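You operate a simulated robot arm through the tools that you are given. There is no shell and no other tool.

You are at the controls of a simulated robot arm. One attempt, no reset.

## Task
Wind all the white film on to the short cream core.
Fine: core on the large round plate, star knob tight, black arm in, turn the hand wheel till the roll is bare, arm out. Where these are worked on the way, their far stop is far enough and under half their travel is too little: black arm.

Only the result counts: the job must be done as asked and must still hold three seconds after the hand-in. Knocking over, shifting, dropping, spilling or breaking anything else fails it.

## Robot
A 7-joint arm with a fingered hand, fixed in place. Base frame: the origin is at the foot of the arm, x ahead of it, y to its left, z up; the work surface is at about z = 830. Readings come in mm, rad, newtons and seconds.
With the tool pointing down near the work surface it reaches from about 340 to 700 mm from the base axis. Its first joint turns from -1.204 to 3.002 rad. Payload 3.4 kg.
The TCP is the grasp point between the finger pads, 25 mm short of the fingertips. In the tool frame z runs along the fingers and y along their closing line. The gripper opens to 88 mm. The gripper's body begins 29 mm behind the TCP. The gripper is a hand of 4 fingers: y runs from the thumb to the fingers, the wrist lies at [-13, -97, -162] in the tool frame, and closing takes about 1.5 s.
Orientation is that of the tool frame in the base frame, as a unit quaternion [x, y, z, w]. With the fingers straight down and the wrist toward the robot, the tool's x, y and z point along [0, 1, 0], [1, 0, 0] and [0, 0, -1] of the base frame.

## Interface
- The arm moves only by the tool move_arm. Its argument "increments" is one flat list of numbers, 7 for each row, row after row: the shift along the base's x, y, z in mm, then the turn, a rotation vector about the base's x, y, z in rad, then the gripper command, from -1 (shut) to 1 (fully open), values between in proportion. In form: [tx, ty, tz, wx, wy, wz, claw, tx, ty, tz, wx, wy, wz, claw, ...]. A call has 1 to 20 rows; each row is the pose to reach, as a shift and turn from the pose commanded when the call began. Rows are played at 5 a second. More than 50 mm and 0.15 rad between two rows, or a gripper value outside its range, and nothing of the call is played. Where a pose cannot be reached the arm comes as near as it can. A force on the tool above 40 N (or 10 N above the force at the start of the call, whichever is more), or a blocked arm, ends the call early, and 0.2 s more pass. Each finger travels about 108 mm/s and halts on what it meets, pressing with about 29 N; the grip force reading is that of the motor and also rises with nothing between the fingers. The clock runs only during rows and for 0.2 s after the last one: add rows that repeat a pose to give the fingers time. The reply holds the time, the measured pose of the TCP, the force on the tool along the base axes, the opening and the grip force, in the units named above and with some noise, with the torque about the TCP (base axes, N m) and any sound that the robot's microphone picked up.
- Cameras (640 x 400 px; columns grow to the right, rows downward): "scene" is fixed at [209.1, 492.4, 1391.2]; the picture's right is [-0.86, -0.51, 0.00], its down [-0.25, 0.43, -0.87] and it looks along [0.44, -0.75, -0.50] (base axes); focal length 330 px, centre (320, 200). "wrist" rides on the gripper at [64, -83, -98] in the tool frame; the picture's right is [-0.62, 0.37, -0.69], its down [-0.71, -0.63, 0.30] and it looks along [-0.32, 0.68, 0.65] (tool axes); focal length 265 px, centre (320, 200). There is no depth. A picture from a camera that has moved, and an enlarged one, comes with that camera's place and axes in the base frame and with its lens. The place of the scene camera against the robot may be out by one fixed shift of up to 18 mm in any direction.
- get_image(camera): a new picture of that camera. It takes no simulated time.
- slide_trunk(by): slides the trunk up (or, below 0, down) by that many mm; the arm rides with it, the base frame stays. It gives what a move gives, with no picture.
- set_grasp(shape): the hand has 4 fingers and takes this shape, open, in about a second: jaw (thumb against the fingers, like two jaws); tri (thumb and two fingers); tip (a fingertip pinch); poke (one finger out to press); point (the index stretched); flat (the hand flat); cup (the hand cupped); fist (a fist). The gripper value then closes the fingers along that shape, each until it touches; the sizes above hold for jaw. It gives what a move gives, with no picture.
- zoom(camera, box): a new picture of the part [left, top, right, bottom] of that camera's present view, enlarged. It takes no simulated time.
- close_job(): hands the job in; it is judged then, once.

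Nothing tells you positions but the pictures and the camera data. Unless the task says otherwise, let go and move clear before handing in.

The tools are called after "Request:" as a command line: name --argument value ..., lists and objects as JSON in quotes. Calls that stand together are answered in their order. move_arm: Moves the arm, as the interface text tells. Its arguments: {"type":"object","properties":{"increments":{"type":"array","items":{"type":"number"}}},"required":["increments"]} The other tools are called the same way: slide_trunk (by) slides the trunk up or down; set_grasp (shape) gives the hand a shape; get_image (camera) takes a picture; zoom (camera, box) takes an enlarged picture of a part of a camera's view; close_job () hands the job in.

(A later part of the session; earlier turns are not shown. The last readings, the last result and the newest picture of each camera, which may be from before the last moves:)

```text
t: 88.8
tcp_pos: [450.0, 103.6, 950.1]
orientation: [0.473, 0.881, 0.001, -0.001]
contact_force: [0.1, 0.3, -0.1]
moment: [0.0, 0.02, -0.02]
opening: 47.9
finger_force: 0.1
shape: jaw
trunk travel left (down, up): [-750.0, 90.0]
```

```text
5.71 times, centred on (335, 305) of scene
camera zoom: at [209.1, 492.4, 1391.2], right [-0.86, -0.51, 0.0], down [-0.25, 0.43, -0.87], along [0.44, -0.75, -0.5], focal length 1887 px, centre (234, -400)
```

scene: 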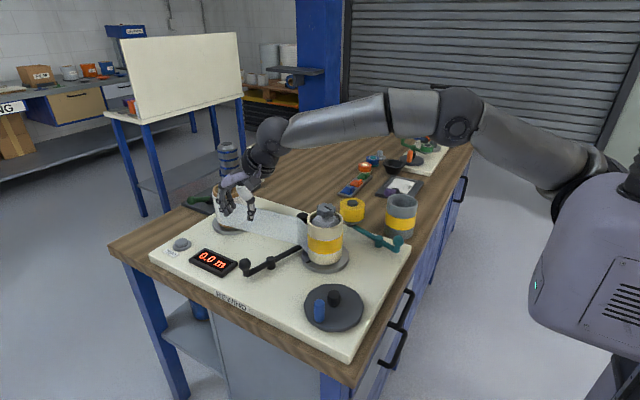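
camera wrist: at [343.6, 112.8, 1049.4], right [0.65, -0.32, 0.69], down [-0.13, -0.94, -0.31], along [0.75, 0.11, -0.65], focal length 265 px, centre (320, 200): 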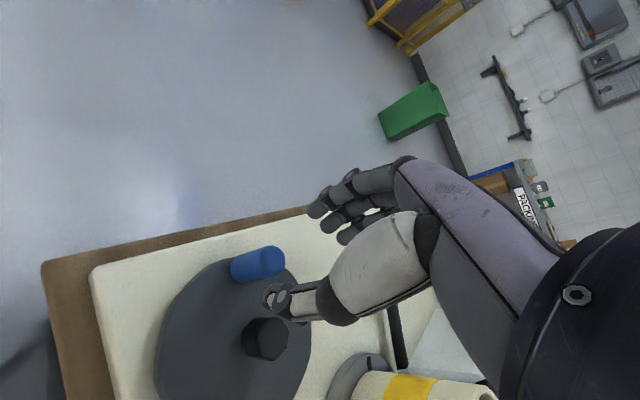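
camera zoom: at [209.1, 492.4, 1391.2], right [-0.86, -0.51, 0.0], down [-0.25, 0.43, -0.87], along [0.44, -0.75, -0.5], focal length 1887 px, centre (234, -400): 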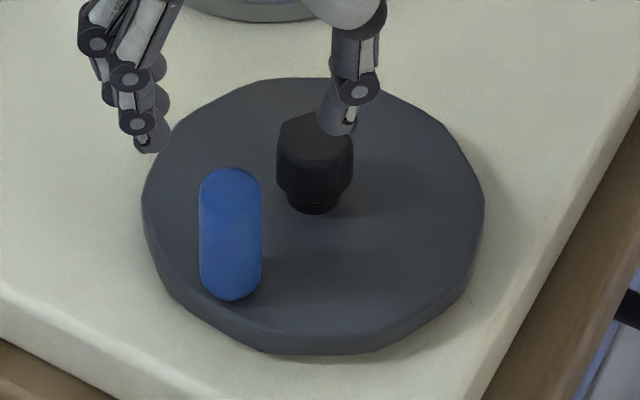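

The pin's top is nearer z≈898 and the disc's surface about z≈852. I'll lower to TCP z≈886 around the pin and grip it.

Request:
move_arm --increments '[0, 0.5, -20, 0, 0, 0, 0.1, 0, 0.5, -40, 0, 0, 0, 0.1, 0, 0.5, -55, 0, 0, 0, 0.1, 0, 0.5, -64, 0, 0, 0, 0.1, 0, 0.5, -64, 0, 0, 0, 0.1]'

Request:
get_image --camera "wrist"

Request:
zoom --camera "scene" --box '[270, 250, 400, 350]'

```text
t: 90.0
tcp_pos: [462.8, 101.8, 901.2]
orientation: [0.493, 0.87, 0.025, -0.013]
contact_force: [-0.3, 0.8, 0.2]
moment: [0.02, -0.01, -0.03]
opening: 48.3
finger_force: 0.0
shape: jaw
trunk travel left (down, up): [-750.0, 90.0]
```

```text
taken
camera wrist: at [357.6, 109.5, 1000.8], right [0.63, -0.38, 0.68], down [-0.17, -0.92, -0.36], along [0.76, 0.11, -0.65], focal length 265 px, centre (320, 200)
```

wrist: 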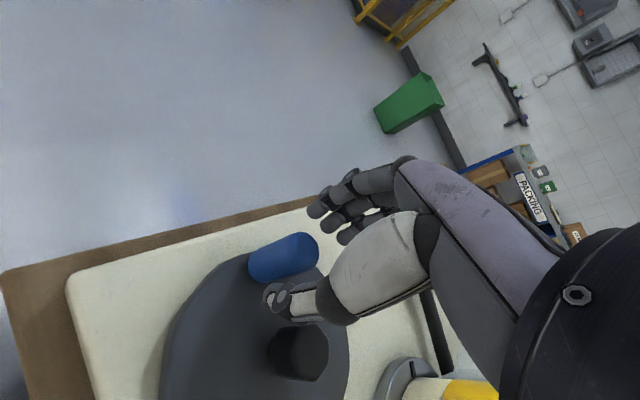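

```text
4.00 times, centred on (335, 300) of scene
camera zoom: at [209.1, 492.4, 1391.2], right [-0.86, -0.51, 0.0], down [-0.25, 0.43, -0.87], along [0.44, -0.75, -0.5], focal length 1321 px, centre (260, -200)
```

zoom: 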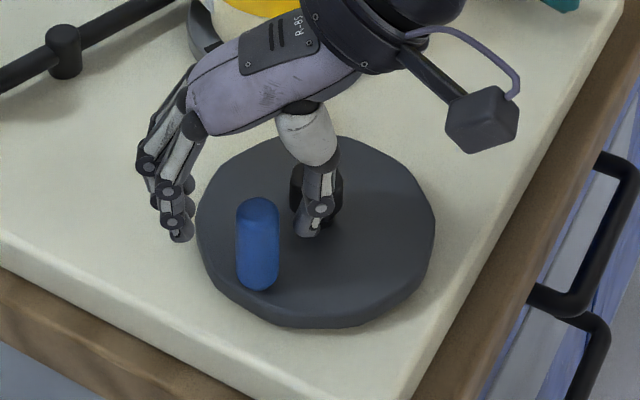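

The pose wasn't reachable: the arm bottomed out at z≈901 without any contact. I'll raise the hand and slide the trunk down, so low and close positions come into comfortable reach.

Request:
move_arm --increments '[0, 0, 30, 0, 0, 0, 0.1, 0, 0, 75, 0, 0, 0, 0.1, 0, 0, 120, 0, 0, 0, 0.1, 0, 0, 165, 0, 0, 0, 0.1, 0, 0, 165, 0, 0, 0, 0.1]'

Request:
slide_trunk --by -120

Request:
get_image --camera "wrist"

Request:
get_image --camera "scene"

```text
t: 91.2
tcp_pos: [449.7, 105.0, 1050.8]
orientation: [0.474, 0.881, 0.001, -0.001]
contact_force: [-0.7, 0.2, 0.0]
moment: [-0.04, -0.01, -0.02]
opening: 47.8
finger_force: 0.1
shape: jaw
trunk travel left (down, up): [-750.0, 90.0]
```

```text
t: 92.7
tcp_pos: [449.7, 105.5, 930.9]
orientation: [0.474, 0.88, 0.001, 0.0]
contact_force: [-0.9, -0.5, 0.2]
moment: [-0.02, -0.01, -0.05]
opening: 48.2
finger_force: 0.1
shape: jaw
trunk travel left (down, up): [-630.0, 210.0]
```

```text
taken
camera wrist: at [344.2, 114.5, 1030.1], right [0.65, -0.32, 0.69], down [-0.13, -0.94, -0.31], along [0.75, 0.11, -0.65], focal length 265 px, centre (320, 200)
```

wrist: 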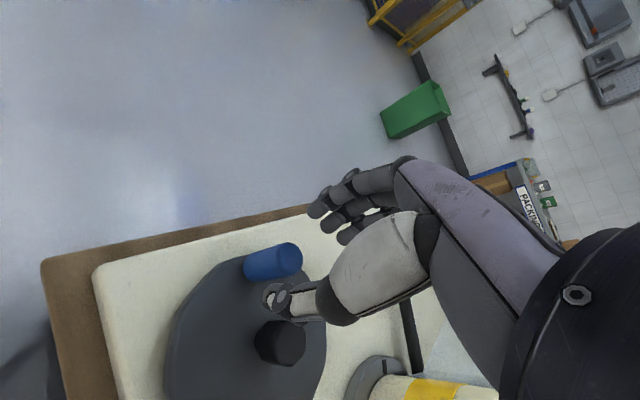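

```text
taken
```

scene: 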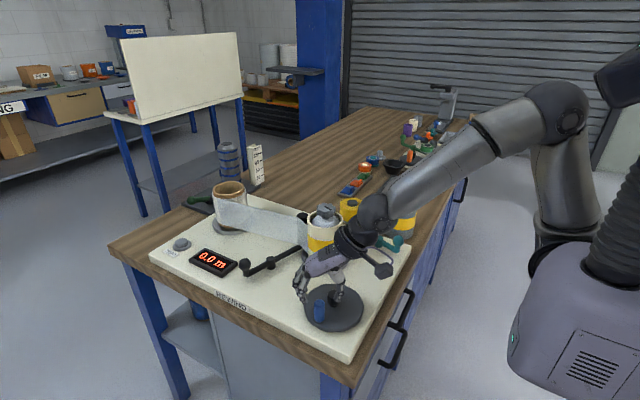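

Good, the trunk is 120 mm lower and the hand is still over the pin. I'm lowering onto it now.

Request:
move_arm --increments '[0, -0.5, -15, 0, 0, 0, 0.1, 0, -0.5, -30, 0, 0, 0, 0.1, 0, -0.5, -45, 0, 0, 0, 0.1, 0, -0.5, -45, 0, 0, 0, 0.1]'

Request:
get_image --camera "wrist"

Request:
zoom --camera "scene" --box '[270, 250, 400, 350]'

```text
t: 93.7
tcp_pos: [449.3, 104.9, 886.2]
orientation: [0.474, 0.88, 0.001, 0.0]
contact_force: [0.7, -0.3, 0.4]
moment: [0.01, -0.01, -0.02]
opening: 47.9
finger_force: 0.1
shape: jaw
trunk travel left (down, up): [-630.0, 210.0]
```

```text
taken
camera wrist: at [344.5, 113.7, 984.4], right [0.65, -0.32, 0.69], down [-0.13, -0.94, -0.31], along [0.75, 0.11, -0.65], focal length 265 px, centre (320, 200)
```

wrist: 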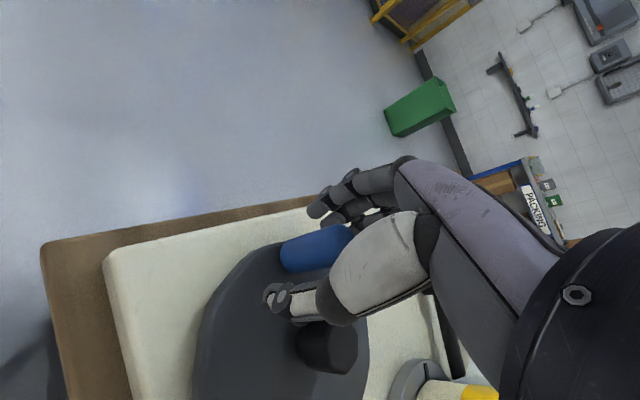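

```text
4.00 times, centred on (335, 300) of scene
camera zoom: at [209.1, 492.4, 1391.2], right [-0.86, -0.51, 0.0], down [-0.25, 0.43, -0.87], along [0.44, -0.75, -0.5], focal length 1321 px, centre (260, -200)
```

zoom: 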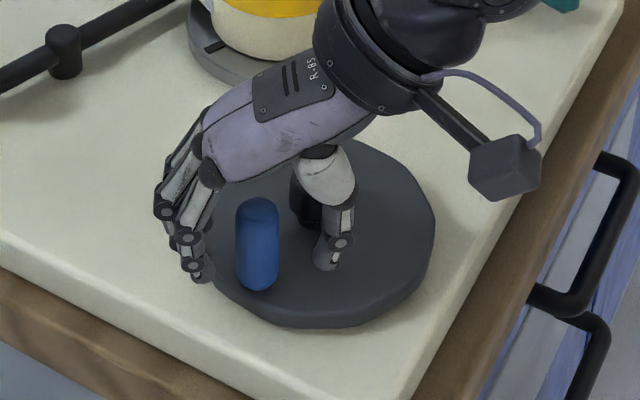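

Request:
move_arm --increments '[0, 0, 0, 0, 0, 0, -0.2, 0, 0, 0, 0, 0, 0, -0.5, 0, 0, 0, 0, 0, 0, -0.8, 0, 0, 0, 0, 0, 0, -1, 0, 0, 0, 0, 0, 0, -1, 0, 0, 0, 0, 0, 0, -1]'

Request:
get_image --camera "wrist"

Request:
zoom --camera "scene" --box '[270, 250, 400, 350]'

```text
t: 95.0
tcp_pos: [449.7, 105.5, 885.4]
orientation: [0.474, 0.881, 0.0, 0.0]
contact_force: [-1.7, 3.0, -1.7]
moment: [0.08, -0.01, -0.03]
opening: 12.7
finger_force: 29.4
shape: jaw
trunk travel left (down, up): [-630.0, 210.0]
```

```text
taken
camera wrist: at [344.4, 114.4, 984.4], right [0.65, -0.32, 0.69], down [-0.13, -0.94, -0.31], along [0.75, 0.11, -0.65], focal length 265 px, centre (320, 200)
```

wrist: 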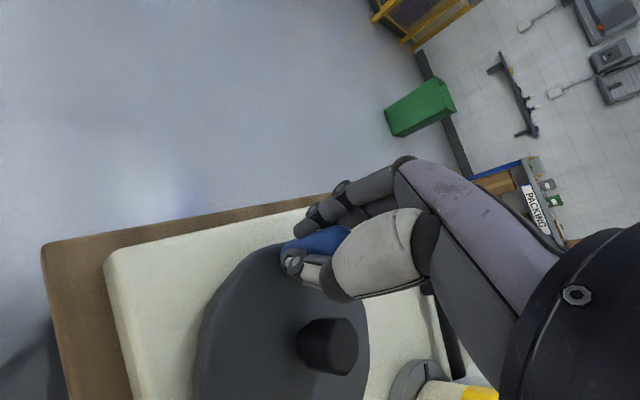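

```text
4.00 times, centred on (335, 300) of scene
camera zoom: at [209.1, 492.4, 1391.2], right [-0.86, -0.51, 0.0], down [-0.25, 0.43, -0.87], along [0.44, -0.75, -0.5], focal length 1321 px, centre (260, -200)
```

zoom: 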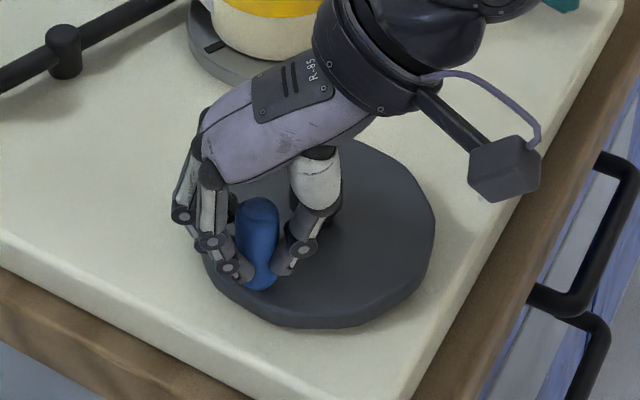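

The crank pin is gripped with little stray force. The film lies against the core's +x side and should wrap over its +y side, so the core must turn counter-clockwise; I'll try the wheel 40° counter-clockwise and watch the plate and counter.

Request:
move_arm --increments '[-4.6, -0.2, 0, 0, 0, 0, -1, -9.2, -0.6, 0, 0, 0, 0, -1, -13.7, -1.6, 0, 0, 0, 0, -1, -18.2, -2.8, 0, 0, 0, 0, -1, -22.5, -4.5, 0, 0, 0, 0, -1, -26.7, -6.5, 0, 0, 0, 0, -1, -30.6, -8.9, 0, 0, 0, 0, -1, -34.3, -11.6, 0, 0, 0, 0, -1, -34.3, -11.6, 0, 0, 0, 0, -1]'

Request:
get_image --camera "scene"

Request:
zoom --camera "scene" --box '[190, 190, 390, 340]'

```text
t: 97.0
tcp_pos: [414.6, 97.1, 884.7]
orientation: [0.475, 0.88, 0.001, 0.0]
contact_force: [-6.5, 20.6, -2.6]
moment: [0.39, 0.07, 0.14]
opening: 12.0
finger_force: 29.6
shape: jaw
trunk travel left (down, up): [-630.0, 210.0]
```

```text
taken
```

scene: 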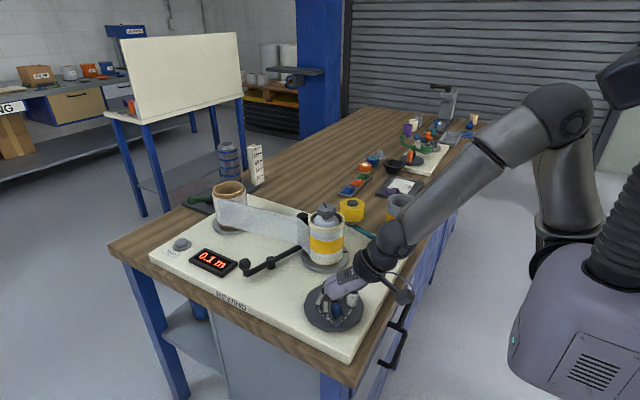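

```text
2.67 times, centred on (290, 265) of scene
camera zoom: at [209.1, 492.4, 1391.2], right [-0.86, -0.51, 0.0], down [-0.25, 0.43, -0.87], along [0.44, -0.75, -0.5], focal length 880 px, centre (400, 27)
```

zoom: 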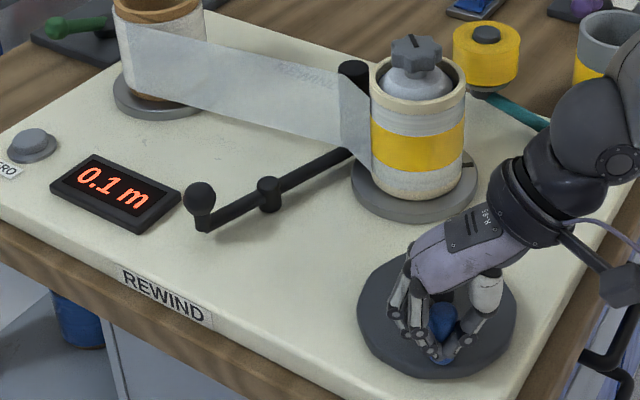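

It works: the counter reads 0.1 m, film is wrapping onto the core, and the wheel is geared up so the plate turned about half a turn. The readings put the crank's axis nearer (444, 52); I'll continue on that corrected circle.

Request:
move_arm --increments '[-4.3, 0.3, 0, 0, 0, 0, -1, -7.9, -2.8, 0, 0, 0, 0, -1, -11.2, -6.1, 0, 0, 0, 0, -1, -14.1, -9.7, 0, 0, 0, 0, -1, -16.8, -13.5, 0, 0, 0, 0, -1, -19.1, -17.6, 0, 0, 0, 0, -1, -21, -21.9, 0, 0, 0, 0, -1, -22.6, -26.3, 0, 0, 0, 0, -1, -22.6, -26.3, 0, 0, 0, 0, -1]'

Request:
zoom --camera "scene" --box '[190, 190, 390, 340]'

Request:
get_image --camera "wrist"

```text
t: 99.0
tcp_pos: [393.5, 67.9, 885.8]
orientation: [0.474, 0.88, 0.0, 0.0]
contact_force: [-2.0, 4.5, -3.9]
moment: [0.05, -0.02, 0.04]
opening: 11.9
finger_force: 28.4
shape: jaw
trunk travel left (down, up): [-630.0, 210.0]
```

```text
2.67 times, centred on (290, 265) of scene
camera zoom: at [209.1, 492.4, 1391.2], right [-0.86, -0.51, 0.0], down [-0.25, 0.43, -0.87], along [0.44, -0.75, -0.5], focal length 880 px, centre (400, 27)
```

zoom: 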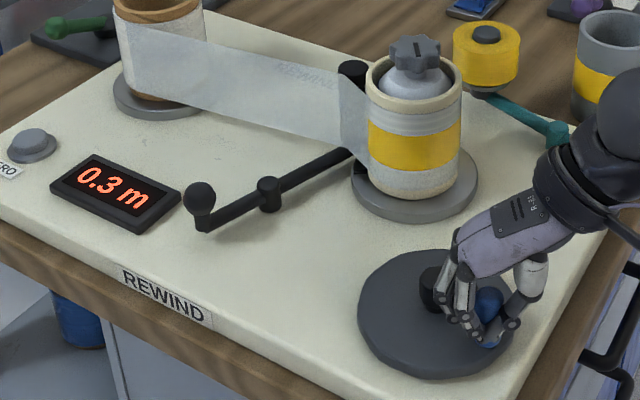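

```text
taken
camera wrist: at [287.3, 77.1, 985.0], right [0.65, -0.32, 0.69], down [-0.13, -0.94, -0.3], along [0.75, 0.1, -0.65], focal length 265 px, centre (320, 200)
```

wrist: 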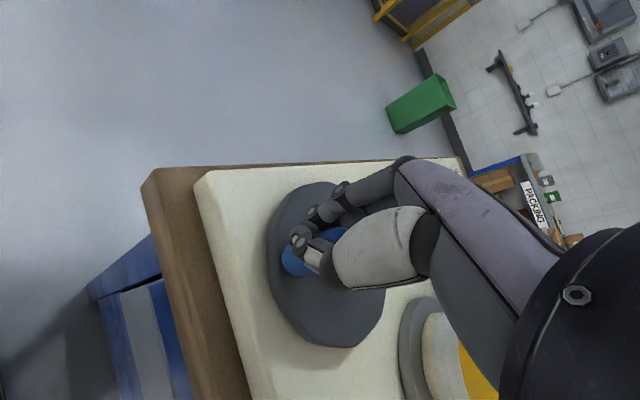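

The counter reads 0.3 m and the side forces are now low, so the corrected circle fits. I'll keep cranking counter-clockwise.

Request:
move_arm --increments '[-1.6, -7.2, 0, 0, 0, 0, -1, -2.3, -14.7, 0, 0, 0, 0, -1, -1.9, -22.1, 0, 0, 0, 0, -1, -0.5, -29.4, 0, 0, 0, 0, -1, 2, -36.5, 0, 0, 0, 0, -1, 5.3, -43.2, 0, 0, 0, 0, -1, 9.6, -49.3, 0, 0, 0, 0, -1, 14.7, -54.7, 0, 0, 0, 0, -1, 20.5, -59.4, 0, 0, 0, 0, -1, 26.9, -63.3, 0, 0, 0, 0, -1, 26.9, -63.3, 0, 0, 0, 0, -1]'

Request:
get_image --camera "scene"

Request:
zoom --camera "scene" --box '[190, 190, 390, 340]'

```text
t: 101.5
tcp_pos: [420.6, 5.8, 886.1]
orientation: [0.473, 0.881, 0.0, 0.001]
contact_force: [3.4, 15.4, -1.2]
moment: [0.25, -0.13, 0.13]
opening: 12.1
finger_force: 28.8
shape: jaw
trunk travel left (down, up): [-630.0, 210.0]
```

```text
taken
```

scene: 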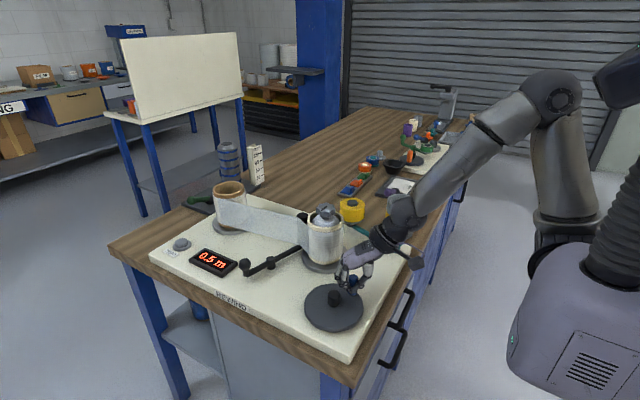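

```text
2.67 times, centred on (290, 265) of scene
camera zoom: at [209.1, 492.4, 1391.2], right [-0.86, -0.51, 0.0], down [-0.25, 0.43, -0.87], along [0.44, -0.75, -0.5], focal length 880 px, centre (400, 27)
```

zoom: 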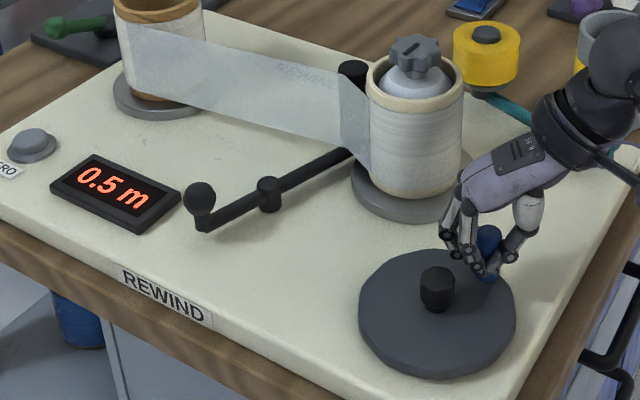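

0.5 m wound and the yellow band is covered by film. Four points now give the crank circle as centre (444.1, 53.0), radius 52.8; I'll continue about 150° on it.

Request:
move_arm --increments '[7.6, -1.4, 0, 0, 0, 0, -1, 14.8, -3.2, 0, 0, 0, 0, -1, 22.1, -4.05, 0, 0, 0, 0, -1, 29.5, -3.9, 0, 0, 0, 0, -1, 36.7, -2.6, 0, 0, 0, 0, -1, 43.8, -0.4, 0, 0, 0, 0, -1, 50.4, 2.7, 0, 0, 0, 0, -1, 56.5, 6.8, 0, 0, 0, 0, -1, 62.1, 11.7, 0, 0, 0, 0, -1, 66.8, 17.3, 0, 0, 0, 0, -1, 70.8, 23.5, 0, 0, 0, 0, -1, 73.9, 30.2, 0, 0, 0, 0, -1, 75.9, 37.3, 0, 0, 0, 0, -1, 77, 44.6, 0, 0, 0, 0, -1, 77.1, 51.9, 0, 0, 0, 0, -1, 76.1, 59.2, 0, 0, 0, 0, -1, 74.2, 66.3, 0, 0, 0, 0, -1, 71.2, 73.1, 0, 0, 0, 0, -1, 67.4, 79.4, 0, 0, 0, 0, -1, 67.4, 79.4, 0, 0, 0, 0, -1]'

Request:
get_image --camera "scene"

Request:
zoom --camera "scene" --box '[190, 190, 390, 340]'

```text
t: 105.7
tcp_pos: [487.2, 83.6, 884.2]
orientation: [0.474, 0.881, 0.002, 0.0]
contact_force: [0.0, -0.1, 0.1]
moment: [-0.02, -0.01, -0.02]
opening: 9.7
finger_force: 29.2
shape: jaw
trunk travel left (down, up): [-630.0, 210.0]
```

```text
taken
```

scene: 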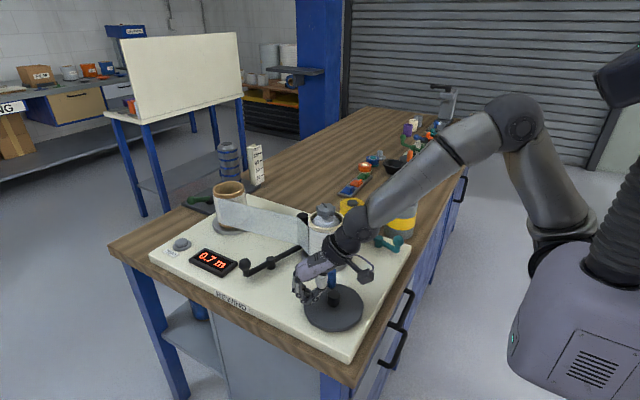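

```text
2.67 times, centred on (290, 265) of scene
camera zoom: at [209.1, 492.4, 1391.2], right [-0.86, -0.51, 0.0], down [-0.25, 0.43, -0.87], along [0.44, -0.75, -0.5], focal length 880 px, centre (400, 27)
```

zoom: 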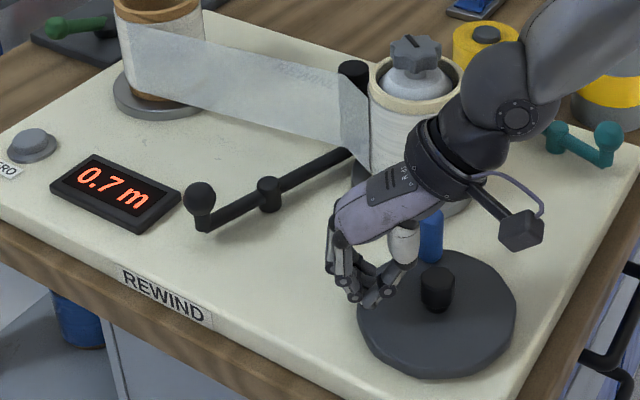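

The counter reads 0.7 m, but the pin slipped out of the grip partway round. I'll lift off and find where it is now.

Request:
move_arm --increments '[0, 0, 20, 0, 0, 0, -1, 0, 0, 50, 0, 0, 0, -1, 0, 0, 90, 0, 0, 0, -1, 10, 0, 130, 0, 0, 0, -1, 20, 0, 150, 0, 0, 0, -1, 20, 0, 150, 0, 0, 0, -1]'

Request:
set_grasp --shape "point"

Request:
get_image --camera "wrist"

Request:
get_image --camera "scene"

Request:
zoom --camera "scene" --box '[270, 180, 400, 340]'

```text
t: 107.0
tcp_pos: [504.5, 84.4, 1037.5]
orientation: [0.474, 0.88, 0.001, -0.001]
contact_force: [0.4, 0.0, 0.6]
moment: [-0.02, 0.02, 0.0]
opening: 9.7
finger_force: 28.9
shape: jaw
trunk travel left (down, up): [-630.0, 210.0]
```

```text
t: 108.0
tcp_pos: [506.2, 82.7, 1038.2]
orientation: [0.474, 0.88, 0.002, -0.001]
contact_force: [-0.4, 0.0, 0.5]
moment: [-0.01, -0.02, 0.01]
opening: 80.6
finger_force: 0.1
shape: point
trunk travel left (down, up): [-630.0, 210.0]
```

```text
taken
camera wrist: at [400.4, 92.5, 1135.8], right [0.65, -0.32, 0.69], down [-0.13, -0.94, -0.31], along [0.75, 0.11, -0.65], focal length 265 px, centre (320, 200)
```

wrist: 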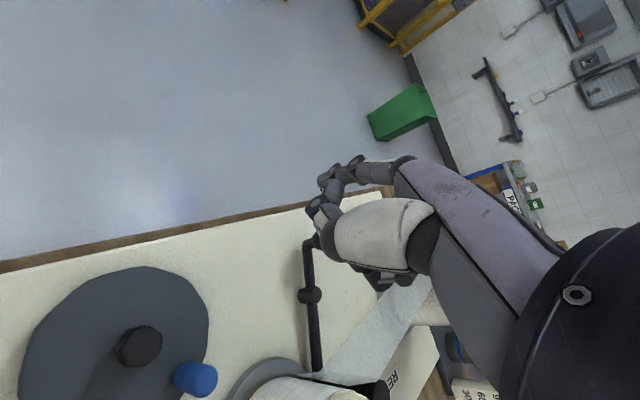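

```text
taken
```

scene: 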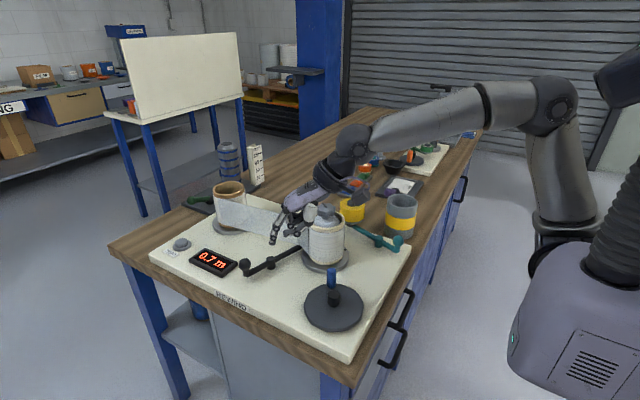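

```text
2.50 times, centred on (335, 260) of scene
camera zoom: at [209.1, 492.4, 1391.2], right [-0.86, -0.51, 0.0], down [-0.25, 0.43, -0.87], along [0.44, -0.75, -0.5], focal length 825 px, centre (282, 50)
```

zoom: 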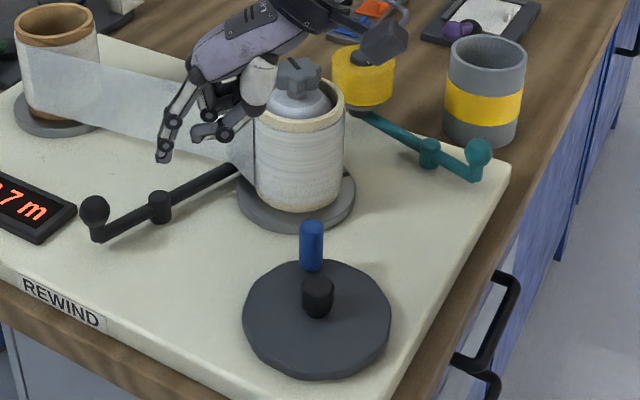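

Request:
zoom --camera "scene" --box '[190, 165, 290, 250]'

Request:
zoom --camera "scene" --box '[260, 165, 380, 280]'

Request:
zoom --camera "wrist" --box '[0, 240, 240, 400]'

```text
4.71 times, centred on (240, 208) of scene
camera zoom: at [209.1, 492.4, 1391.2], right [-0.86, -0.51, 0.0], down [-0.25, 0.43, -0.87], along [0.44, -0.75, -0.5], focal length 1554 px, centre (696, 165)
```

zoom: 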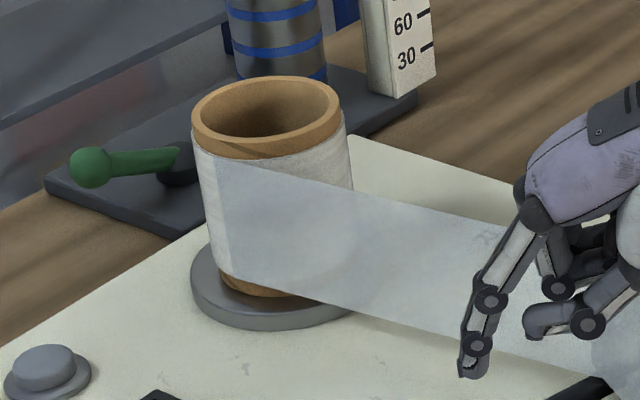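

```text
3.48 times, centred on (320, 222) of scene
camera zoom: at [209.1, 492.4, 1391.2], right [-0.86, -0.51, 0.0], down [-0.25, 0.43, -0.87], along [0.44, -0.75, -0.5], focal length 1148 px, centre (320, 122)
```

zoom: 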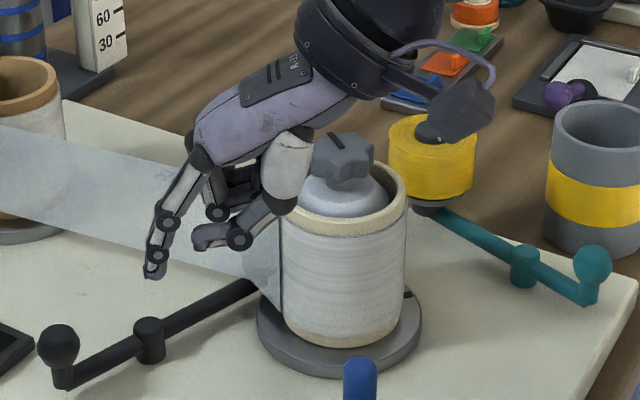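

```text
2.50 times, centred on (120, 320) of wrist
camera zoom: at [400.4, 92.5, 1135.8], right [0.65, -0.32, 0.69], down [-0.13, -0.94, -0.31], along [0.75, 0.11, -0.65], focal length 664 px, centre (820, -100)
```

zoom: 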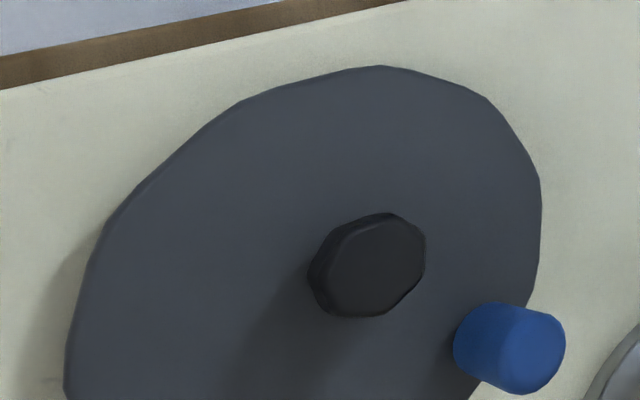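

The film is wrapping well at 0.7 m, and the supply roll still holds film. The pin is now at about (476, 11). I'll regrip it with the tri shape, a three-point chuck grip that should keep it from rolling out sideways.

Request:
set_grasp --shape "tri"

Request:
move_arm --increments '[-8, -18, 0, 0, 0, 0, 0.1, -16, -36, 0, 0, 0, 0, 0.1, -24, -54, 0, 0, 0, 0, 0.1, -30, -72, -30, 0, 0, 0, 0.1, -30, -72, -70, 0, 0, 0, 0.1, -30, -72, -88, 0, 0, 0, 0.1, -30, -72, -88, 0, 0, 0, 0.1]'

Request:
get_image --camera "wrist"

Request:
zoom --camera "scene" --box '[270, 210, 400, 340]'

```text
t: 108.8
tcp_pos: [505.5, 82.8, 1037.1]
orientation: [0.474, 0.88, 0.001, 0.0]
contact_force: [1.0, 0.8, -0.4]
moment: [-0.03, -0.01, 0.02]
opening: 87.7
finger_force: 0.1
shape: tri
trunk travel left (down, up): [-630.0, 210.0]
```

```text
t: 110.5
tcp_pos: [476.3, 7.7, 949.0]
orientation: [0.474, 0.88, 0.001, 0.0]
contact_force: [-0.8, -0.6, -0.8]
moment: [0.02, -0.02, -0.01]
opening: 48.8
finger_force: 0.0
shape: tri
trunk travel left (down, up): [-630.0, 210.0]
```

```text
taken
camera wrist: at [371.7, 17.8, 1047.7], right [0.65, -0.32, 0.69], down [-0.13, -0.94, -0.31], along [0.75, 0.11, -0.65], focal length 265 px, centre (320, 200)
```

wrist: 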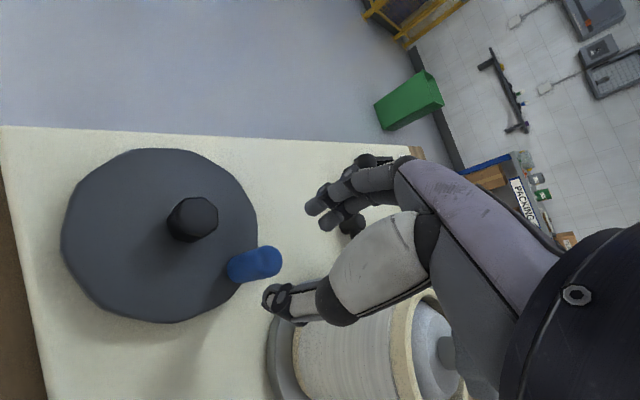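

```text
3.08 times, centred on (335, 275) of scene
camera zoom: at [209.1, 492.4, 1391.2], right [-0.86, -0.51, 0.0], down [-0.25, 0.43, -0.87], along [0.44, -0.75, -0.5], focal length 1016 px, centre (274, -31)
```

zoom: 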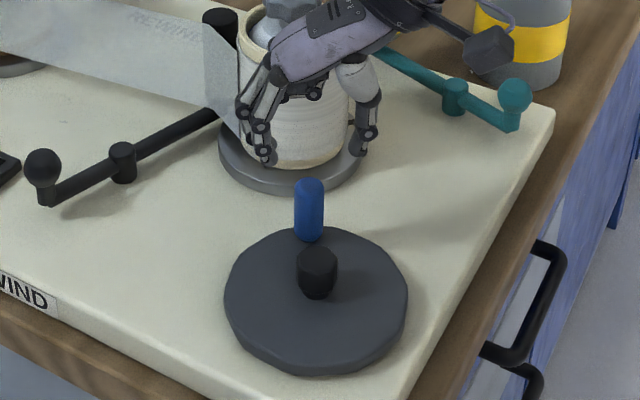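

The tri-shaped hand is centred over the pin and clear of the core. I'm lowering and gripping.

Request:
move_arm --increments '[-1, 0.5, -20, 0, 0, 0, 0.1, -1, 0.5, -40, 0, 0, 0, 0.1, -1, 0.5, -55, 0, 0, 0, 0.1, -1, 0.5, -63, 0, 0, 0, 0.1, -1, 0.5, -63, 0, 0, 0, 0.1, -1, 0.5, -63, 0, 0, 0, -0.3, -1, 0.5, -63, 0, 0, 0, -0.7, -1, 0.5, -63, 0, 0, 0, -1, -1, 0.5, -63, 0, 0, 0, -1, -1, 0.5, -63, 0, 0, 0, -1]'

Request:
get_image --camera "wrist"

Request:
zoom --camera "scene" --box '[270, 210, 400, 340]'

```text
t: 112.7
tcp_pos: [476.2, 11.6, 883.8]
orientation: [0.474, 0.881, 0.0, 0.0]
contact_force: [-2.8, 2.6, -3.3]
moment: [0.05, 0.04, 0.02]
opening: 11.4
finger_force: 28.5
shape: tri
trunk travel left (down, up): [-630.0, 210.0]
```

```text
taken
camera wrist: at [370.8, 20.6, 983.4], right [0.65, -0.32, 0.69], down [-0.13, -0.94, -0.31], along [0.75, 0.11, -0.65], focal length 265 px, centre (320, 200)
```

wrist: 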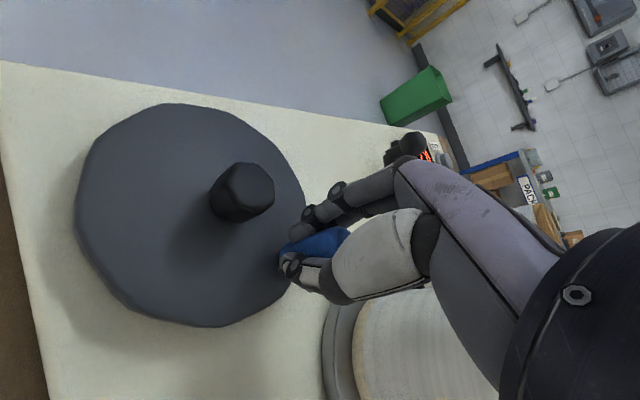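

```text
3.08 times, centred on (335, 275) of scene
camera zoom: at [209.1, 492.4, 1391.2], right [-0.86, -0.51, 0.0], down [-0.25, 0.43, -0.87], along [0.44, -0.75, -0.5], focal length 1016 px, centre (274, -31)
```

zoom: 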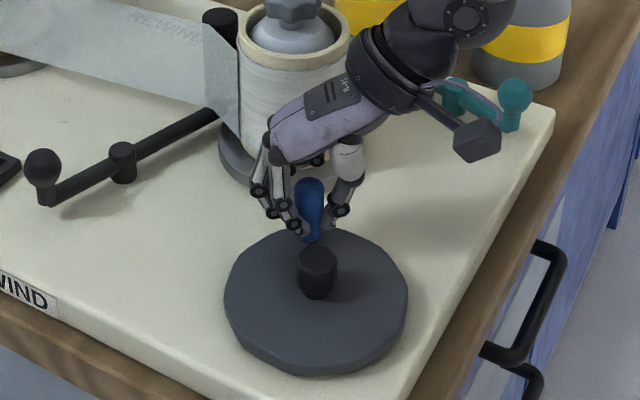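

The pin is held again with low forces. I'll crank another 96° and check that the grip stays centred.

Request:
move_arm --increments '[6.2, 4.9, 0, 0, 0, 0, -1, 10.9, 10.5, 0, 0, 0, 0, -1, 14.9, 16.7, 0, 0, 0, 0, -1, 17.9, 23.4, 0, 0, 0, 0, -1, 19.9, 30.5, 0, 0, 0, 0, -1, 21, 37.7, 0, 0, 0, 0, -1, 21, 45.1, 0, 0, 0, 0, -1, 20, 52.4, 0, 0, 0, 0, -1, 18, 59.4, 0, 0, 0, 0, -1, 15, 66.1, 0, 0, 0, 0, -1, 11.2, 72.4, 0, 0, 0, 0, -1, 6.5, 78, 0, 0, 0, 0, -1, 6.5, 78, 0, 0, 0, 0, -1]'

Request:
get_image --camera "wrist"

Request:
zoom --camera "scene" --box '[190, 190, 390, 340]'

```text
t: 115.5
tcp_pos: [481.6, 89.5, 884.7]
orientation: [0.474, 0.881, 0.001, -0.001]
contact_force: [0.4, -0.5, 0.5]
moment: [0.04, -0.02, 0.03]
opening: 7.7
finger_force: 29.1
shape: tri
trunk travel left (down, up): [-630.0, 210.0]
```

```text
taken
camera wrist: at [377.3, 99.5, 983.8], right [0.65, -0.32, 0.69], down [-0.13, -0.94, -0.31], along [0.75, 0.11, -0.65], focal length 265 px, centre (320, 200)
```

wrist: 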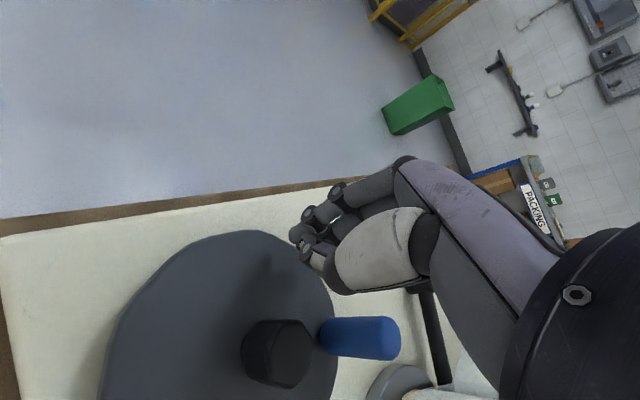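

```text
2.67 times, centred on (290, 265) of scene
camera zoom: at [209.1, 492.4, 1391.2], right [-0.86, -0.51, 0.0], down [-0.25, 0.43, -0.87], along [0.44, -0.75, -0.5], focal length 880 px, centre (400, 27)
```

zoom: 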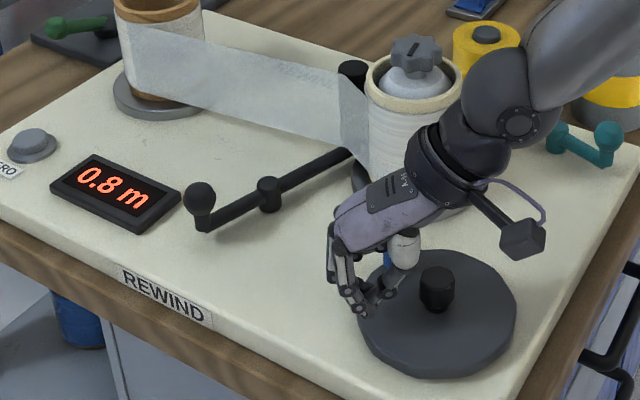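

The counter reads 0.8 m, but the pin slipped out again: the grip loses it when the hand moves toward its index side. I'll lift off and try the cup shape, whose spread fingers should cage the pin from several sides.

Request:
move_arm --increments '[0, 0, 25, 0, 0, 0, -0.6, 0, 0, 60, 0, 0, 0, 0, 0, 0, 90, 0, 0, 0, 0.3, 0, 0, 90, 0, 0, 0, 0.3]'

Request:
set_grasp --shape "cup"

Request:
zoom --camera "wrist" --box '[220, 130, 460, 370]'

Request:
zoom --camera "scene" --box '[270, 200, 400, 320]'

Request:
move_arm --increments '[0, 0, 0, 0, 0, 0, 0, 0, 0, 0, 0, 0, 0, -0.5, 0, 0, 0, 0, 0, 0, -0.5, 0, 0, 0, 0, 0, 0, -0.5]'

Request:
zoom --camera "wrist" --box '[220, 130, 460, 370]'

Request:
zoom --camera "scene" --box '[270, 200, 400, 320]'

```text
t: 116.5
tcp_pos: [483.9, 90.0, 974.7]
orientation: [0.474, 0.881, 0.001, 0.0]
contact_force: [0.6, -0.3, -0.8]
moment: [0.02, 0.01, 0.0]
opening: 56.9
finger_force: 0.1
shape: tri
trunk travel left (down, up): [-630.0, 210.0]
```

```text
t: 117.3
tcp_pos: [483.5, 89.4, 974.6]
orientation: [0.474, 0.881, 0.001, 0.0]
contact_force: [-0.5, -0.1, 0.0]
moment: [0.01, 0.01, -0.01]
opening: 59.7
finger_force: 0.0
shape: cup
trunk travel left (down, up): [-630.0, 210.0]
```

```text
1.67 times, centred on (340, 250) of wrist
camera zoom: at [377.9, 98.9, 1073.8], right [0.65, -0.32, 0.69], down [-0.13, -0.94, -0.31], along [0.75, 0.11, -0.65], focal length 442 px, centre (287, 117)
```

zoom: 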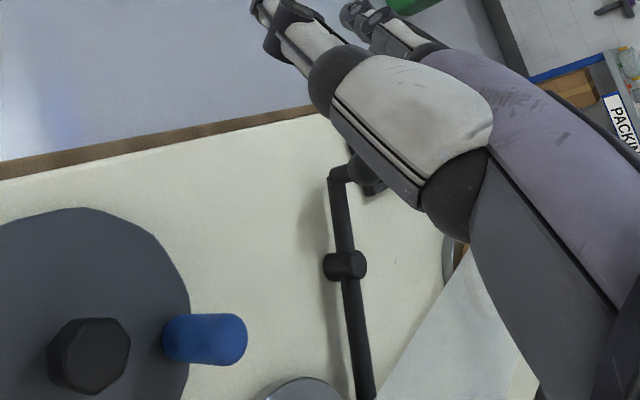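

```text
3.33 times, centred on (335, 260) of scene
camera zoom: at [209.1, 492.4, 1391.2], right [-0.86, -0.51, 0.0], down [-0.25, 0.43, -0.87], along [0.44, -0.75, -0.5], focal length 1100 px, centre (270, 0)
```

zoom: 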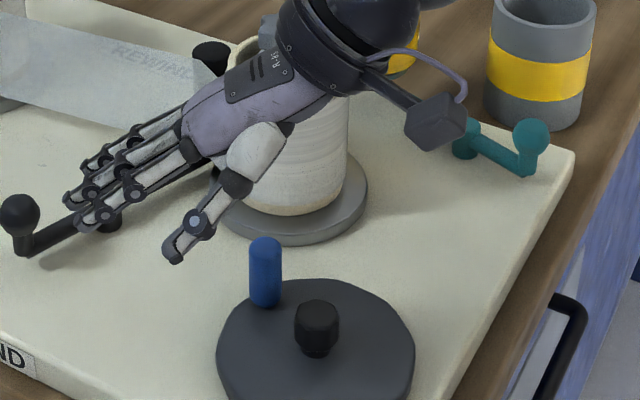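

```text
t: 118.3
tcp_pos: [483.1, 89.1, 973.9]
orientation: [0.474, 0.881, 0.001, 0.0]
contact_force: [-0.3, 0.8, -0.2]
moment: [0.0, -0.02, 0.0]
opening: 15.0
finger_force: 0.1
shape: tri
trunk travel left (down, up): [-630.0, 210.0]
```

```text
1.67 times, centred on (340, 250) of wrist
camera zoom: at [377.9, 98.9, 1073.8], right [0.65, -0.32, 0.69], down [-0.13, -0.94, -0.31], along [0.75, 0.11, -0.65], focal length 442 px, centre (287, 117)
```

zoom: 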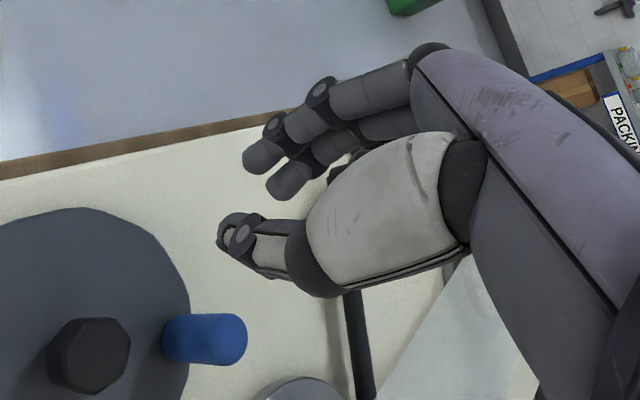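

```text
3.33 times, centred on (335, 260) of scene
camera zoom: at [209.1, 492.4, 1391.2], right [-0.86, -0.51, 0.0], down [-0.25, 0.43, -0.87], along [0.44, -0.75, -0.5], focal length 1100 px, centre (270, 0)
```

zoom: 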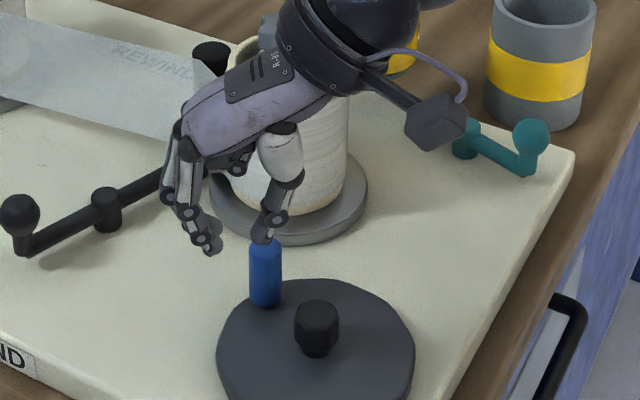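

Cup only opens the hand out, so I'll go back to jaw, which has an extra finger on the side where the pin escaped. I'll regrip at the pin's present position, about (495, 37), and crank more slowly through this sector.

Request:
set_grasp --shape "jaw"

Request:
move_arm --increments '[4, -18, 0, 0, 0, 0, 0.1, 8, -36, 0, 0, 0, 0, 0.1, 11.5, -52, 0, 0, 0, 0, 0.1, 11.5, -52, -30, 0, 0, 0, 0.1, 11.5, -52, -60, 0, 0, 0, 0.1, 11.5, -52, -80, 0, 0, 0, 0.1, 11.5, -52, -89, 0, 0, 0, 0.1, 11.5, -52, -89, 0, 0, 0, 0.1]'

Request:
get_image --camera "wrist"

Request:
zoom --camera "scene" --box '[270, 210, 400, 340]'

```text
t: 119.2
tcp_pos: [482.7, 90.0, 975.0]
orientation: [0.475, 0.88, 0.001, 0.0]
contact_force: [0.2, -0.2, -0.2]
moment: [0.02, 0.01, -0.01]
opening: 87.5
finger_force: 0.0
shape: jaw
trunk travel left (down, up): [-630.0, 210.0]
```

```text
t: 121.0
tcp_pos: [493.7, 37.4, 884.9]
orientation: [0.475, 0.88, 0.001, -0.001]
contact_force: [0.4, -0.1, 0.3]
moment: [0.01, 0.01, 0.0]
opening: 48.9
finger_force: 0.0
shape: jaw
trunk travel left (down, up): [-630.0, 210.0]
```

```text
taken
camera wrist: at [388.6, 46.9, 984.7], right [0.65, -0.32, 0.69], down [-0.13, -0.94, -0.31], along [0.75, 0.11, -0.65], focal length 265 px, centre (320, 200)
```

wrist: 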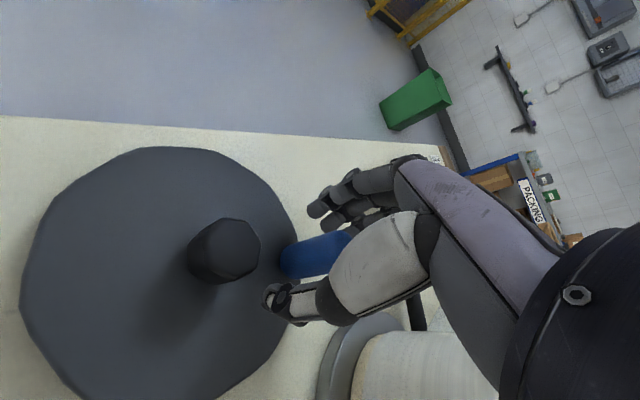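

```text
3.08 times, centred on (335, 275) of scene
camera zoom: at [209.1, 492.4, 1391.2], right [-0.86, -0.51, 0.0], down [-0.25, 0.43, -0.87], along [0.44, -0.75, -0.5], focal length 1016 px, centre (274, -31)
```

zoom: 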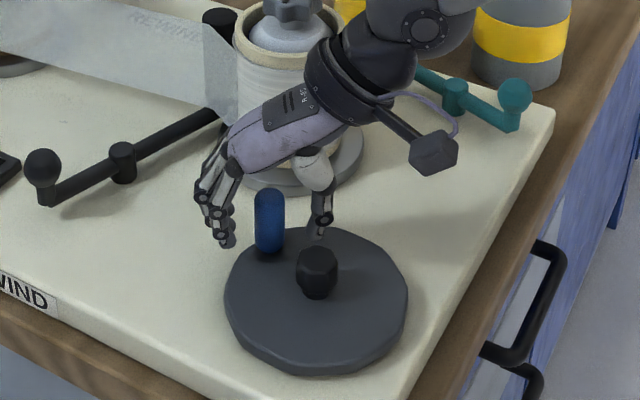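

Request:
move_arm --increments '[0, 0, 0, 0, 0, 0, -0.3, 0, 0, 0, 0, 0, 0, -0.7, 0, 0, 0, 0, 0, 0, -1, 0, 0, 0, 0, 0, 0, -1, 0, 0, 0, 0, 0, 0, -1]'

Request:
zoom --camera "wrist" --box '[220, 150, 440, 350]'

```text
t: 122.2
tcp_pos: [494.8, 38.7, 885.1]
orientation: [0.474, 0.881, 0.0, 0.001]
contact_force: [3.2, 4.4, -1.9]
moment: [0.1, -0.14, 0.01]
opening: 8.4
finger_force: 28.7
shape: jaw
trunk travel left (down, up): [-630.0, 210.0]
```

```text
2.00 times, centred on (330, 250) of wrist
camera zoom: at [389.4, 48.0, 984.7], right [0.65, -0.32, 0.69], down [-0.13, -0.94, -0.31], along [0.75, 0.11, -0.65], focal length 531 px, centre (300, 100)
```

zoom: 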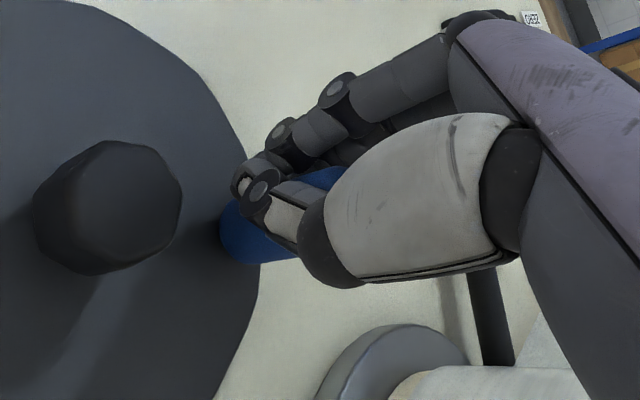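

The pin sits off to one side of the thumb. I'll reopen, shift about 7 mm toward it, and close again.

Request:
move_arm --increments '[0, 0, 0, 0, 0, 0, -0.5, 0, 0, 0, 0, 0, 0, 0, 2, -3, 0, 0, 0, 0, 0.1, 4, -6, 0, 0, 0, 0, 0.1, 4, -6, 0, 0, 0, 0, 0.1, 4, -6, 0, 0, 0, 0, -0.4, 4, -6, 0, 0, 0, 0, -0.8, 4, -6, 0, 0, 0, 0, -1, 4, -6, 0, 0, 0, 0, -1, 4, -6, 0, 0, 0, 0, -1]'

Request:
zoom --camera "wrist" --box '[220, 150, 440, 350]'

Request:
zoom --camera "scene" --box '[270, 210, 400, 340]'

```text
t: 124.5
tcp_pos: [497.5, 32.3, 885.6]
orientation: [0.474, 0.88, 0.0, 0.0]
contact_force: [-3.8, -1.7, -2.2]
moment: [-0.01, 0.04, 0.01]
opening: 13.8
finger_force: 28.4
shape: jaw
trunk travel left (down, up): [-630.0, 210.0]
```

```text
2.00 times, centred on (330, 250) of wrist
camera zoom: at [393.0, 40.3, 984.6], right [0.65, -0.32, 0.69], down [-0.13, -0.94, -0.31], along [0.75, 0.11, -0.65], focal length 531 px, centre (300, 100)
```

zoom: 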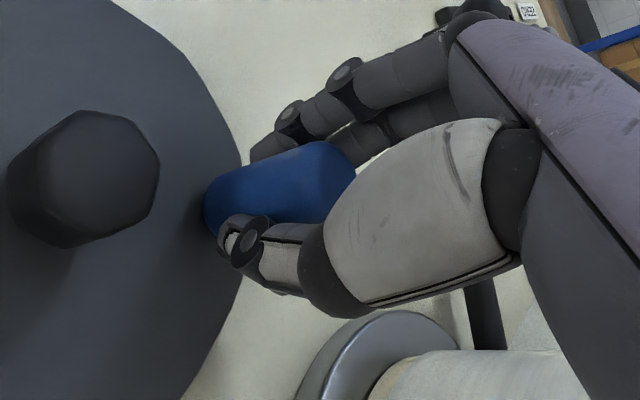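

```text
3.08 times, centred on (335, 275) of scene
camera zoom: at [209.1, 492.4, 1391.2], right [-0.86, -0.51, 0.0], down [-0.25, 0.43, -0.87], along [0.44, -0.75, -0.5], focal length 1016 px, centre (274, -31)
```

zoom: 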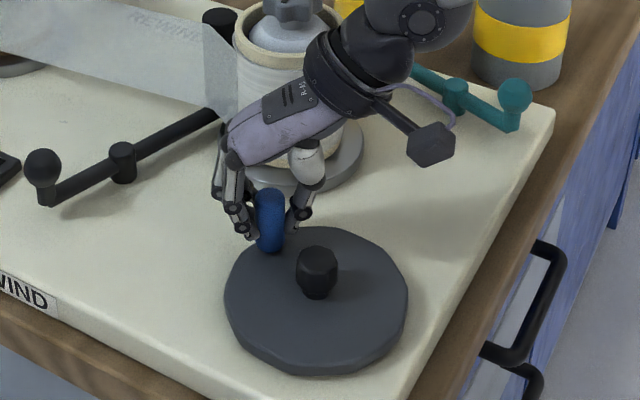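

The pin is now well seated (opening 13.8 mm). I'll crank slowly through this sector, turning the hand along with the wheel to reduce the rolling.

Request:
move_arm --increments '[1, 2.7, 0, 0, 0, 0.025, -1, 1.8, 5.3, 0, 0, 0, 0.05, -1, 2.5, 8, 0, 0, 0, 0.075, -1, 3.1, 10.8, 0, 0, 0, 0.1, -1, 3.5, 13.5, 0, 0, 0, 0.125, -1, 3.8, 16.3, 0, 0, 0, 0.15, -1, 3.9, 19.1, 0, 0, 0, 0.175, -1, 3.9, 21.9, 0, 0, 0, 0.2, -1, 3.7, 24.6, 0, 0, 0, 0.225, -1, 3.4, 27.4, 0, 0, 0, 0.25, -1, 2.9, 30.2, 0, 0, 0, 0.275, -1, 2.3, 32.9, 0, 0, 0, 0.3, -1, 1.6, 35.6, 0, 0, 0, 0.325, -1, 0.7, 38.2, 0, 0, 0, 0.35, -1, -0.3, 40.8, 0, 0, 0, 0.375, -1, -1.5, 43.3, 0, 0, 0, 0.4, -1, -2.8, 45.8, 0, 0, 0, 0.425, -1, -4.2, 48.2, 0, 0, 0, 0.45, -1]'

Request:
zoom --camera "wrist" --box '[220, 150, 440, 350]'

Request:
zoom --camera "scene" --box '[190, 190, 390, 340]'

```text
t: 128.2
tcp_pos: [493.8, 78.7, 885.5]
orientation: [0.265, 0.964, 0.001, 0.001]
contact_force: [-4.0, -8.1, -8.3]
moment: [-0.13, 0.04, -0.01]
opening: 13.4
finger_force: 28.9
shape: jaw
trunk travel left (down, up): [-630.0, 210.0]
```

```text
2.00 times, centred on (330, 250) of wrist
camera zoom: at [396.0, 40.8, 985.0], right [0.72, 0.0, 0.69], down [0.29, -0.91, -0.31], along [0.63, 0.42, -0.65], focal length 531 px, centre (300, 100)
```

zoom: 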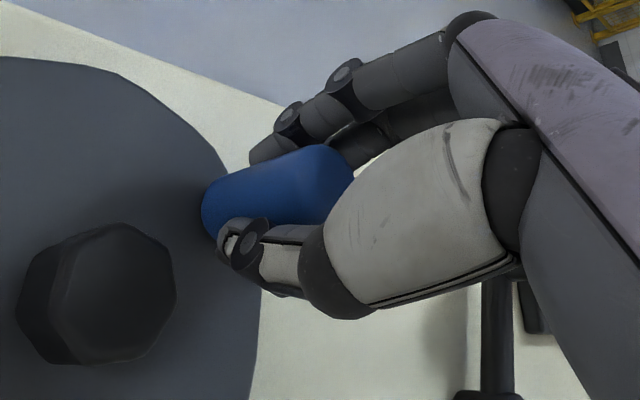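

```text
2.67 times, centred on (290, 265) of scene
camera zoom: at [209.1, 492.4, 1391.2], right [-0.86, -0.51, 0.0], down [-0.25, 0.43, -0.87], along [0.44, -0.75, -0.5], focal length 880 px, centre (400, 27)
```

zoom: 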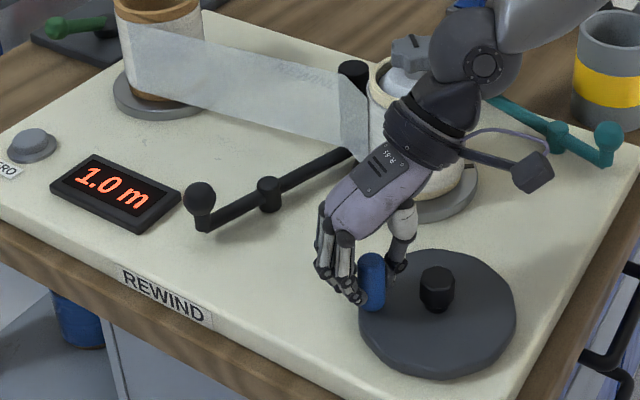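

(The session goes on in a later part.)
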